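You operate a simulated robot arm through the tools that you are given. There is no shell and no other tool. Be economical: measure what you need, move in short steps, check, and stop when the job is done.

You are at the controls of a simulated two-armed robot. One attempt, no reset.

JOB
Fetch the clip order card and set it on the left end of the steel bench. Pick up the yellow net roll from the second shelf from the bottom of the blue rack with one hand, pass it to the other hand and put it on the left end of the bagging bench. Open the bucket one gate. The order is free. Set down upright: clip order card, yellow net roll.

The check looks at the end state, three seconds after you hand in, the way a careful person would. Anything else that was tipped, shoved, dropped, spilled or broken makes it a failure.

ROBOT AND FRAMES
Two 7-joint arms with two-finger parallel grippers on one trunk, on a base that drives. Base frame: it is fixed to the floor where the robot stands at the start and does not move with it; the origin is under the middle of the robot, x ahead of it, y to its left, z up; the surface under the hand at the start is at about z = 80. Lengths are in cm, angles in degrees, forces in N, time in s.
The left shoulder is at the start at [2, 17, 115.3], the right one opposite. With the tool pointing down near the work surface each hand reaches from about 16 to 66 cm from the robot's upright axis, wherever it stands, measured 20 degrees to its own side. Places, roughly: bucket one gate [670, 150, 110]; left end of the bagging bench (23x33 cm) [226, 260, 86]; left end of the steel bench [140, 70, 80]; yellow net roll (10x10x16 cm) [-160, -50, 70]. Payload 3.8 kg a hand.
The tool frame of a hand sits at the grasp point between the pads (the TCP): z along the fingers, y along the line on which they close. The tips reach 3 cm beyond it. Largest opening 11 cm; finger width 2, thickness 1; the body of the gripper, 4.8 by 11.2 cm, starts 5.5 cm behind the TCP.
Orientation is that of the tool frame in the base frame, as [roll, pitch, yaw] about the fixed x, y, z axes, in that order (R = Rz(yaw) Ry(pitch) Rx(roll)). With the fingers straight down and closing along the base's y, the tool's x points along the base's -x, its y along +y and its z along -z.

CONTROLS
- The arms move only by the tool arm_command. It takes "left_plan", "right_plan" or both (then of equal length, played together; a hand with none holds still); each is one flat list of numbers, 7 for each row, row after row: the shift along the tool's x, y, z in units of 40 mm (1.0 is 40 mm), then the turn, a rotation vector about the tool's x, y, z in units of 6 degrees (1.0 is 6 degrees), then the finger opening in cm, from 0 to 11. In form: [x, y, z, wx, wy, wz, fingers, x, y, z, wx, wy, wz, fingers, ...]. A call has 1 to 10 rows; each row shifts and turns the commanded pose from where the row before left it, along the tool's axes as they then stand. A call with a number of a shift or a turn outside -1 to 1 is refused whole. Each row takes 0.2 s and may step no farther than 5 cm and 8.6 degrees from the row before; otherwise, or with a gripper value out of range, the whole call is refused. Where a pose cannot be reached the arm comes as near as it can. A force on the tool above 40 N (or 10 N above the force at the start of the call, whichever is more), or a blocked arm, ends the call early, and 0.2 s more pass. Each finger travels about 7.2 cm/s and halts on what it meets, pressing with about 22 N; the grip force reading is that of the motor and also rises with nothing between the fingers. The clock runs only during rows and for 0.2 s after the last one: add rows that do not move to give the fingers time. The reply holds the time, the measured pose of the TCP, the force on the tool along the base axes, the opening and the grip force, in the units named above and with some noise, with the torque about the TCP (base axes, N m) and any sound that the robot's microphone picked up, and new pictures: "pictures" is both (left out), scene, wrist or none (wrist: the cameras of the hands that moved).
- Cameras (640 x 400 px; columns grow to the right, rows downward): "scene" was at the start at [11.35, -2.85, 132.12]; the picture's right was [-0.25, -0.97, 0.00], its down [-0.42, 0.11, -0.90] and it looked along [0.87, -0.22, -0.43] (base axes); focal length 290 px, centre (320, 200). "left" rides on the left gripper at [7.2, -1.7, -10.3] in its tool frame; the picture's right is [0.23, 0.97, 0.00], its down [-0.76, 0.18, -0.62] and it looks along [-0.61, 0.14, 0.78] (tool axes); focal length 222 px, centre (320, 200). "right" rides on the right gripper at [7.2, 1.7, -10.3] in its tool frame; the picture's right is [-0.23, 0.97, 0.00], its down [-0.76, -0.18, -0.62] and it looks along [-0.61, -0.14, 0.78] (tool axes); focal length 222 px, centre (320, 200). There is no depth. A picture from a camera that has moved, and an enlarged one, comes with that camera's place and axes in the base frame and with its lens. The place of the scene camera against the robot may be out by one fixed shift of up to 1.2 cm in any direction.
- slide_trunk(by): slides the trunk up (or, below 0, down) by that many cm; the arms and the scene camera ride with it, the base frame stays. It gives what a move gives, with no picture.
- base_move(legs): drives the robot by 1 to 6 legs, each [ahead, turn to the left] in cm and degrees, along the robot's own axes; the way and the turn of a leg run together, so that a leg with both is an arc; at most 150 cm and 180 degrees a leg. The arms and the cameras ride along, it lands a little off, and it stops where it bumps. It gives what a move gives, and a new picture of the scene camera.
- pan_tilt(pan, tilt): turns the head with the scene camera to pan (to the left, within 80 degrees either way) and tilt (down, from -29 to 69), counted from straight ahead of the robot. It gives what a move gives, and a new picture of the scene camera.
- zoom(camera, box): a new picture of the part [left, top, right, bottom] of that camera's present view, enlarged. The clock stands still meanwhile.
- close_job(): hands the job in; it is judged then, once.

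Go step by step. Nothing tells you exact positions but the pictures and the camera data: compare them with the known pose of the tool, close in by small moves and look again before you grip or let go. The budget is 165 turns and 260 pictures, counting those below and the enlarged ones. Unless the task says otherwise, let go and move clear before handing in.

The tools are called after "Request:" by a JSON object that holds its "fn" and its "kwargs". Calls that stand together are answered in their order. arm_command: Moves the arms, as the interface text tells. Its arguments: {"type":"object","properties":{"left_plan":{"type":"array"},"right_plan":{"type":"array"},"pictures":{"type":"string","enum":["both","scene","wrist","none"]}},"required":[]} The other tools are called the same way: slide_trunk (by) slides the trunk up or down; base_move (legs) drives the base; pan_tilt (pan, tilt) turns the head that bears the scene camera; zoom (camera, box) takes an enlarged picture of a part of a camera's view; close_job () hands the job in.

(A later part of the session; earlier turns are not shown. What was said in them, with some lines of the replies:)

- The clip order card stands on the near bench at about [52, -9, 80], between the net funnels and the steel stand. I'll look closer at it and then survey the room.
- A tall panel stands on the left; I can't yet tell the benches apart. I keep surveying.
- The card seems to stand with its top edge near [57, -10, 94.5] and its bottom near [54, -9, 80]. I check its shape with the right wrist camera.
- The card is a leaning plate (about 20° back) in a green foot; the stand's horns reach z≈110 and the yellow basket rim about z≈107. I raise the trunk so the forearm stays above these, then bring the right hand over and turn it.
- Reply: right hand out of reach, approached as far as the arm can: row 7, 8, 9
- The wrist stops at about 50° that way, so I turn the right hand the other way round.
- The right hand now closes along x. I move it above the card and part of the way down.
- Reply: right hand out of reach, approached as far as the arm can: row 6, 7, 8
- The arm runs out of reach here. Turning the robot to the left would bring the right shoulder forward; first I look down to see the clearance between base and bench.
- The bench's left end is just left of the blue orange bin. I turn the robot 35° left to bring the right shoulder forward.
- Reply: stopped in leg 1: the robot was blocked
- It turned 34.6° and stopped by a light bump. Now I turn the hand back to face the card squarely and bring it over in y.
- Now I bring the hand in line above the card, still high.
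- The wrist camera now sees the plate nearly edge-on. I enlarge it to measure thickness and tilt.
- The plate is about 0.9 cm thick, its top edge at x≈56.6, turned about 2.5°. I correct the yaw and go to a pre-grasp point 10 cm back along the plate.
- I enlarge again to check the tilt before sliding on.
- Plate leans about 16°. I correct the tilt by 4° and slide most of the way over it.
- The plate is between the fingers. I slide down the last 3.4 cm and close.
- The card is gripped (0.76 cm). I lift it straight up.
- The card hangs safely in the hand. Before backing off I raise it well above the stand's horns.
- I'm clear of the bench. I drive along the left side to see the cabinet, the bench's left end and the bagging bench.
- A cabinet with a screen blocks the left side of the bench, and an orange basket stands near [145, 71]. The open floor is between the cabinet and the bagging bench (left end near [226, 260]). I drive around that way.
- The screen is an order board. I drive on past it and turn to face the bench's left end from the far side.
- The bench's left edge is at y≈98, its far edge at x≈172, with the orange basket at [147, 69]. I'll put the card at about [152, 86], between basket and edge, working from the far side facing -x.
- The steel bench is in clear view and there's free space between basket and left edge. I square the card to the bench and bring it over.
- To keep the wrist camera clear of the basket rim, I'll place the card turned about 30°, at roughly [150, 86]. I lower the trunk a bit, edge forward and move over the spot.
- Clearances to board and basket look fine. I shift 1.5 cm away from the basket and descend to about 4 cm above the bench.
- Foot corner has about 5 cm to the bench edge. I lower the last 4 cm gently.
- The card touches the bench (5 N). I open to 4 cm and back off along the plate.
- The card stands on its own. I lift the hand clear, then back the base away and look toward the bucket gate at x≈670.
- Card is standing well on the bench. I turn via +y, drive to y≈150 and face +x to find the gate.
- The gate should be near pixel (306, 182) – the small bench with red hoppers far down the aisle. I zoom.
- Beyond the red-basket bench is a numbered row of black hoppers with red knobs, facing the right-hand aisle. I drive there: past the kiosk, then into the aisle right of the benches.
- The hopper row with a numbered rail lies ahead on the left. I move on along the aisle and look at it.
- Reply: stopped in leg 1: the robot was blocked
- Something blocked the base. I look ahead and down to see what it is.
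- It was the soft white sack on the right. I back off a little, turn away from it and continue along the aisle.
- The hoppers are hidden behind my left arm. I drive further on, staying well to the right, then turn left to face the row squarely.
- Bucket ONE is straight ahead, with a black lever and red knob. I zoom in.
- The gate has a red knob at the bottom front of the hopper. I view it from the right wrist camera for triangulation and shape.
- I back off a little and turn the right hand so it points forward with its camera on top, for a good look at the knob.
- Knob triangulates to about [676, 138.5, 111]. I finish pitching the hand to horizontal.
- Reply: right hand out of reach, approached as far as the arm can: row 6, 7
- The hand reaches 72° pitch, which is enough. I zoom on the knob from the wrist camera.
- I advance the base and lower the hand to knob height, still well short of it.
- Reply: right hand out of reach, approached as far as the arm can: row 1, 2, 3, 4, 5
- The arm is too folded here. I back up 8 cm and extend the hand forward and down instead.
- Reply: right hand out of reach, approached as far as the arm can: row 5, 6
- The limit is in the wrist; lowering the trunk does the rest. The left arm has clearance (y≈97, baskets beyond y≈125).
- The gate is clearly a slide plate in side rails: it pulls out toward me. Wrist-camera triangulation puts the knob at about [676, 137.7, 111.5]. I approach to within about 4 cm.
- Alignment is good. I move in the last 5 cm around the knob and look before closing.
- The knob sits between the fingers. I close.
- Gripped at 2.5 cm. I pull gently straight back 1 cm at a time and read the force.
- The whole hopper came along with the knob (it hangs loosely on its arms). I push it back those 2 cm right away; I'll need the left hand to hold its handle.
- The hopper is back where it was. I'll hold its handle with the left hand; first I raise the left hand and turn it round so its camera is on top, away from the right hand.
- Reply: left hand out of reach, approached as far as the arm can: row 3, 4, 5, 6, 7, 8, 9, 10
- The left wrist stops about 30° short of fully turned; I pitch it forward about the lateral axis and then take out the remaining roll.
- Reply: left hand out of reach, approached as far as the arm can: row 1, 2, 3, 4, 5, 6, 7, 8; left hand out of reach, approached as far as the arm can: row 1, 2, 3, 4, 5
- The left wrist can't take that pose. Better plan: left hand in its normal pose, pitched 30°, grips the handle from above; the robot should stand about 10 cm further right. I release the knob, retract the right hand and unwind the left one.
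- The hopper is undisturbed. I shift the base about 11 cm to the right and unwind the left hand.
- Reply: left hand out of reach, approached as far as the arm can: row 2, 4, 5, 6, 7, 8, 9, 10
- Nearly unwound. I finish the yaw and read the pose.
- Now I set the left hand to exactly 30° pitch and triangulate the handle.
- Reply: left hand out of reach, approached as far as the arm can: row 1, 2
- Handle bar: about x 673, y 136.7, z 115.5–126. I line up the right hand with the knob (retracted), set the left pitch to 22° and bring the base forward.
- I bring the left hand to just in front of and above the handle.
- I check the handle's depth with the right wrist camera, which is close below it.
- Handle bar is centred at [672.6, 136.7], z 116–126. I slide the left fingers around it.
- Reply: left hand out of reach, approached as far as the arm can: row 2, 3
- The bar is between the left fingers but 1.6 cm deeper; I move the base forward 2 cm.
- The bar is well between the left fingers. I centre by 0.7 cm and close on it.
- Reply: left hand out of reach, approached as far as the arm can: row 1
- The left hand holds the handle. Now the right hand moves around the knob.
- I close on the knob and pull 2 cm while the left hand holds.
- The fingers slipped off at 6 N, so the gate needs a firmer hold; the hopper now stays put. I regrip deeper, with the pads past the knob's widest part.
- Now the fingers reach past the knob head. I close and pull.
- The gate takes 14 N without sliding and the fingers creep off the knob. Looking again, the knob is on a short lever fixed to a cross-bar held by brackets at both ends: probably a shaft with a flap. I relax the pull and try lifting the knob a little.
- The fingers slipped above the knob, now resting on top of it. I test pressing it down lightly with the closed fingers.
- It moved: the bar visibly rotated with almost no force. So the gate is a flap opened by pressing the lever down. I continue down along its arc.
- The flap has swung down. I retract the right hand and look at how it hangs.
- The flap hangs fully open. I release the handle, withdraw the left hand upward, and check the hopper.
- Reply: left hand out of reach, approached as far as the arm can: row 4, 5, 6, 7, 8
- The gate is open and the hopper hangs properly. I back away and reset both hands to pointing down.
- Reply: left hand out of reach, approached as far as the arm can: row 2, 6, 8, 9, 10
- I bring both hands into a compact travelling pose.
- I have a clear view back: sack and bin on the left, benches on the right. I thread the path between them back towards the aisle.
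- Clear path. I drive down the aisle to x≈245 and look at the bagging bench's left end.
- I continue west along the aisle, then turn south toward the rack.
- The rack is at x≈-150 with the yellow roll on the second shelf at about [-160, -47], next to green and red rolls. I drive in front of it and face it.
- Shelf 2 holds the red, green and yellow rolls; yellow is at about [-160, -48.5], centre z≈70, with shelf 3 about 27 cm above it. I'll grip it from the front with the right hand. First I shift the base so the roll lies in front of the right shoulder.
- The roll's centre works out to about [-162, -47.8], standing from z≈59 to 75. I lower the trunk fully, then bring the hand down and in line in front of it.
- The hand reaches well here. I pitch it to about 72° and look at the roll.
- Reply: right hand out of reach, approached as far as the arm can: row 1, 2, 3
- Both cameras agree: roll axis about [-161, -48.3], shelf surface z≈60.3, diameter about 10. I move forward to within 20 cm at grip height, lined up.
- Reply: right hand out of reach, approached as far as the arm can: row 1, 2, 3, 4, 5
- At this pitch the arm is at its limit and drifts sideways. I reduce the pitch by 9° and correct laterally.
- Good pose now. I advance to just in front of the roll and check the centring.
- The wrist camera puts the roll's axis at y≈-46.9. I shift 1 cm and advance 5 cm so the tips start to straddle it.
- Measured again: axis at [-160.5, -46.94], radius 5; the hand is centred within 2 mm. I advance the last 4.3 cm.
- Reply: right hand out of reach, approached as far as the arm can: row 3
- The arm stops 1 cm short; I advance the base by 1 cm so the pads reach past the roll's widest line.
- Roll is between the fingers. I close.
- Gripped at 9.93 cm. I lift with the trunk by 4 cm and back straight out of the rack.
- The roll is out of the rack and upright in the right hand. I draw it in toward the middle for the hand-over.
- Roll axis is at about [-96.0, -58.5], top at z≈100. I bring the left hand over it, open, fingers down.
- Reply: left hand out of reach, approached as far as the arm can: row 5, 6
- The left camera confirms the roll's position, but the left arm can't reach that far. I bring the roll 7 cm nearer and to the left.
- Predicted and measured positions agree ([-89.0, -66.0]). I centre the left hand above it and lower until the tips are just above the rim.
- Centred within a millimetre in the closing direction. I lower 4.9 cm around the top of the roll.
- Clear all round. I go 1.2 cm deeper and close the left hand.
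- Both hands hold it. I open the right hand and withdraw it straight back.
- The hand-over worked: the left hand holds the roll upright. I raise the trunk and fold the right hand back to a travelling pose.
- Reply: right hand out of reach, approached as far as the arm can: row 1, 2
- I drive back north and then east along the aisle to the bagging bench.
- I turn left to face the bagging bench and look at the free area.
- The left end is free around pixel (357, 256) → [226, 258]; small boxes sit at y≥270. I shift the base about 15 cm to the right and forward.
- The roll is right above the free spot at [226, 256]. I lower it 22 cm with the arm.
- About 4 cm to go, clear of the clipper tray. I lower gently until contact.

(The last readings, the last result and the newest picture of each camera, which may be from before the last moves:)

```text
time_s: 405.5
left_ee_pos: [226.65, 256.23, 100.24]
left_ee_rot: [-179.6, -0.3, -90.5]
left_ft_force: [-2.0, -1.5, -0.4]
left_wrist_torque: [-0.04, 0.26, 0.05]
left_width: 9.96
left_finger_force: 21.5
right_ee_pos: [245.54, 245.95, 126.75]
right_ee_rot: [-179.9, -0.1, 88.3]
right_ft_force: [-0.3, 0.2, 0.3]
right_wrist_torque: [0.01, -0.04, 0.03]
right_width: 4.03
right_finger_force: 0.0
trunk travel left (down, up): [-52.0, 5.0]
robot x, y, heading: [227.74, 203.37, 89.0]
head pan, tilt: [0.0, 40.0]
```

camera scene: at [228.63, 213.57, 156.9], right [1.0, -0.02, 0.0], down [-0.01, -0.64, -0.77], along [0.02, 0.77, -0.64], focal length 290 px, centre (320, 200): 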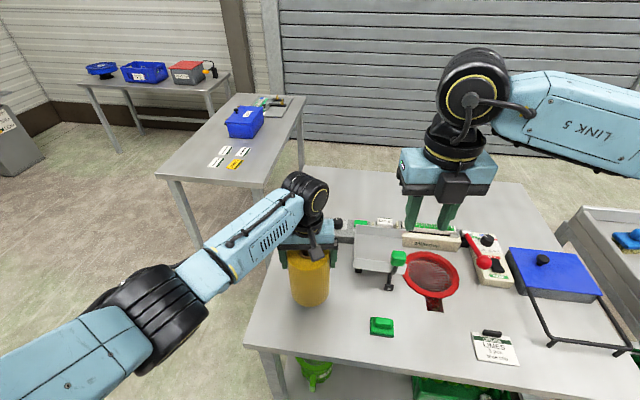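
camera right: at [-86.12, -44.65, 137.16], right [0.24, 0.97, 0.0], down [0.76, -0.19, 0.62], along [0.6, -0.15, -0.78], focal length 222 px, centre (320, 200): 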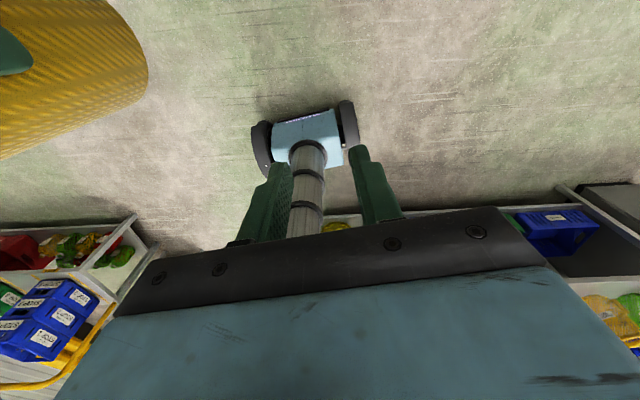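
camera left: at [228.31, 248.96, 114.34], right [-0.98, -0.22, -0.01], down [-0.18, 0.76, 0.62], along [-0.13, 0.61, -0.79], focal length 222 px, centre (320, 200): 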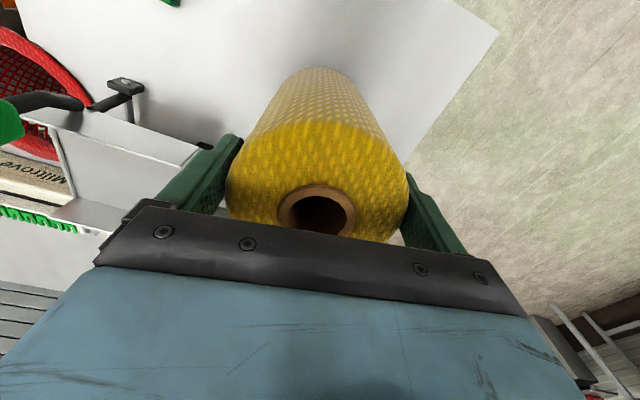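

Contact: the weight is coming off the hand. I press 1 mm more, then open and rise straight up.

Request:
{"fn": "arm_command", "kwargs": {"left_plan": [0, 0, 0.03, 0, 0, 0, 5, 0, 0, 0, 0, 0, 0, 10.5, 0, 0, 0, 0, 0, 0, 11, 0, 0, 0, 0, 0, 0, 11, 0, 0, -0.3, 0, 0, 0, 11, 0, 0, -0.7, 0, 0, 0, 11, 0, 0, -0.9, 0, 0, 0, 11, 0, 0, -0.9, 0, 0, 0, 11, 0, 0, -0.9, 0, 0, 0, 11]}}

Request:
{"fn": "zoom", "kwargs": {"camera": "scene", "box": [220, 160, 420, 340]}}

```text
time_s: 407.5
left_ee_pos: [226.39, 256.3, 114.91]
left_ee_rot: [-179.5, -0.1, -90.4]
left_ft_force: [0.3, 0.4, -0.5]
left_wrist_torque: [0.01, -0.05, -0.04]
left_width: 11.01
left_finger_force: 0.0
right_ee_pos: [245.62, 245.97, 126.73]
right_ee_rot: [-179.9, -0.1, 88.3]
right_ft_force: [-0.4, 0.1, 1.0]
right_wrist_torque: [-0.04, -0.01, -0.02]
right_width: 4.0
right_finger_force: 0.0
trunk travel left (down, up): [-52.0, 5.0]
robot x, y, heading: [228.17, 203.59, 88.7]
head pan, tilt: [0.0, 40.0]
camera scene: at [228.64, 213.52, 156.9], right [1.0, -0.02, 0.0], down [-0.01, -0.64, -0.77], along [0.02, 0.77, -0.64], focal length 290 px, centre (320, 200)
camera left: at [228.13, 248.96, 125.41], right [-0.98, -0.22, -0.01], down [-0.18, 0.77, 0.62], along [-0.13, 0.6, -0.79], focal length 222 px, centre (320, 200)
```

scene: 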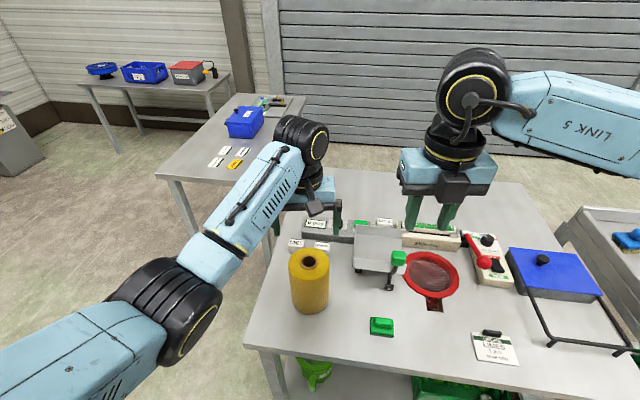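
left: 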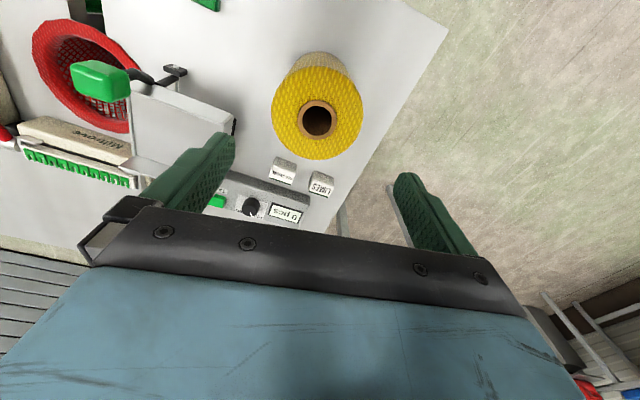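

```text
2.22 times, centred on (320, 250) of scene
camera zoom: at [228.64, 213.52, 156.9], right [1.0, -0.02, 0.0], down [-0.01, -0.64, -0.77], along [0.02, 0.77, -0.64], focal length 644 px, centre (320, 89)
```

zoom: 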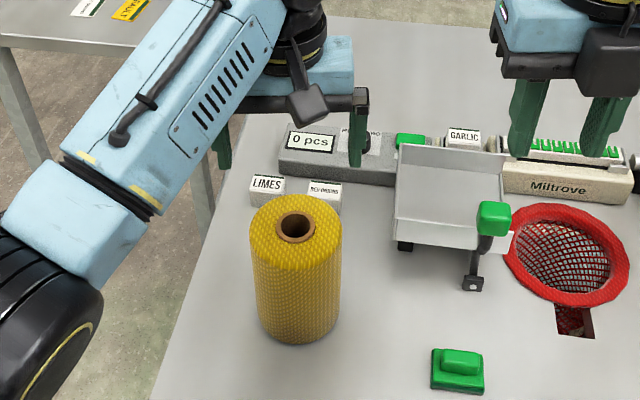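

The roll stands upright on the left end and nothing around it moved. I lift the left hand a bit more and back the robot away.

Request:
{"fn": "arm_command", "kwargs": {"left_plan": [0, 0, -0.9, 0, 0, 0, 11, 0, 0, -0.9, 0, 0, 0, 11], "pictures": "none"}}

Request:
{"fn": "base_move", "kwargs": {"legs": [[-20, 0]]}}

```text
time_s: 408.1
left_ee_pos: [226.25, 256.13, 122.19]
left_ee_rot: [-179.5, -0.3, -90.3]
left_ft_force: [0.7, -1.0, 0.1]
left_wrist_torque: [0.03, 0.0, 0.03]
left_width: 10.99
left_finger_force: 0.1
right_ee_pos: [245.58, 246.02, 126.7]
right_ee_rot: [-179.8, -0.1, 88.4]
right_ft_force: [-0.3, -0.5, 0.3]
right_wrist_torque: [0.03, -0.03, 0.0]
right_width: 4.05
right_finger_force: 0.0
trunk travel left (down, up): [-52.0, 5.0]
robot x, y, heading: [228.18, 203.56, 88.7]
head pan, tilt: [0.0, 40.0]
```

```text
time_s: 409.7
left_ee_pos: [225.91, 236.58, 122.21]
left_ee_rot: [-179.5, -0.2, -90.4]
left_ft_force: [0.5, -0.5, 0.9]
left_wrist_torque: [-0.01, 0.01, 0.03]
left_width: 11.02
left_finger_force: 0.0
right_ee_pos: [245.15, 226.22, 126.63]
right_ee_rot: [-179.8, -0.1, 88.3]
right_ft_force: [-0.4, 0.3, 0.0]
right_wrist_torque: [-0.01, 0.0, 0.05]
right_width: 3.99
right_finger_force: 0.1
trunk travel left (down, up): [-52.0, 5.0]
robot x, y, heading: [227.64, 183.8, 88.7]
head pan, tilt: [0.0, 40.0]
camera scene: at [228.17, 193.89, 156.9], right [1.0, -0.02, 0.0], down [-0.01, -0.64, -0.77], along [0.02, 0.77, -0.64], focal length 290 px, centre (320, 200)
```

scene: 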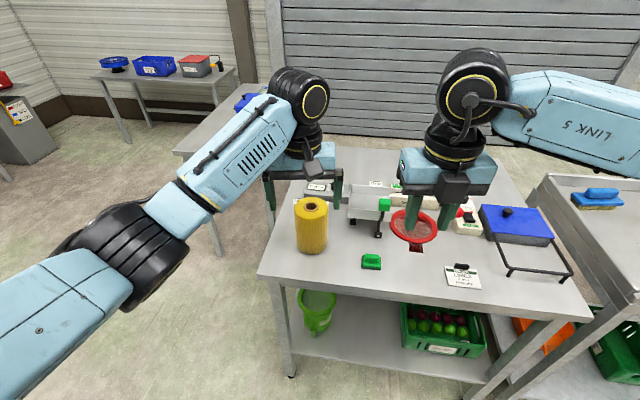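

The card stands on the steel bench, bucket one's gate hangs open, and the yellow roll stands on the left end of the bagging bench with both hands clear, so I hand in.

Request:
{"fn": "close_job", "kwargs": {}}

```text
The job is handed in.
```

All three parts of the job are done and it is handed in; I have no verdict back yet.

- **Clip order card:** it stands upright on the left end of the steel bench, at about [150, 87]. An orange basket already occupied the middle of that end, so the card is between the basket and the bench edge.
- **Yellow net roll:** the right hand took it from shelf 2, passed it to the left hand, and the left hand set it upright on the left end of the bagging bench, at about [226, 256]. The small boxes behind it did not move.
- **Bucket one gate:** the flap hangs fully open. My first try pulled the whole bucket about 2 cm forward on its arms. I pushed it back and held its handle while I opened the flap.

The base bumped two things on the way: the near bench at the start, and the white sack in the aisle. Both stops were light and I saw no shift in the pictures.
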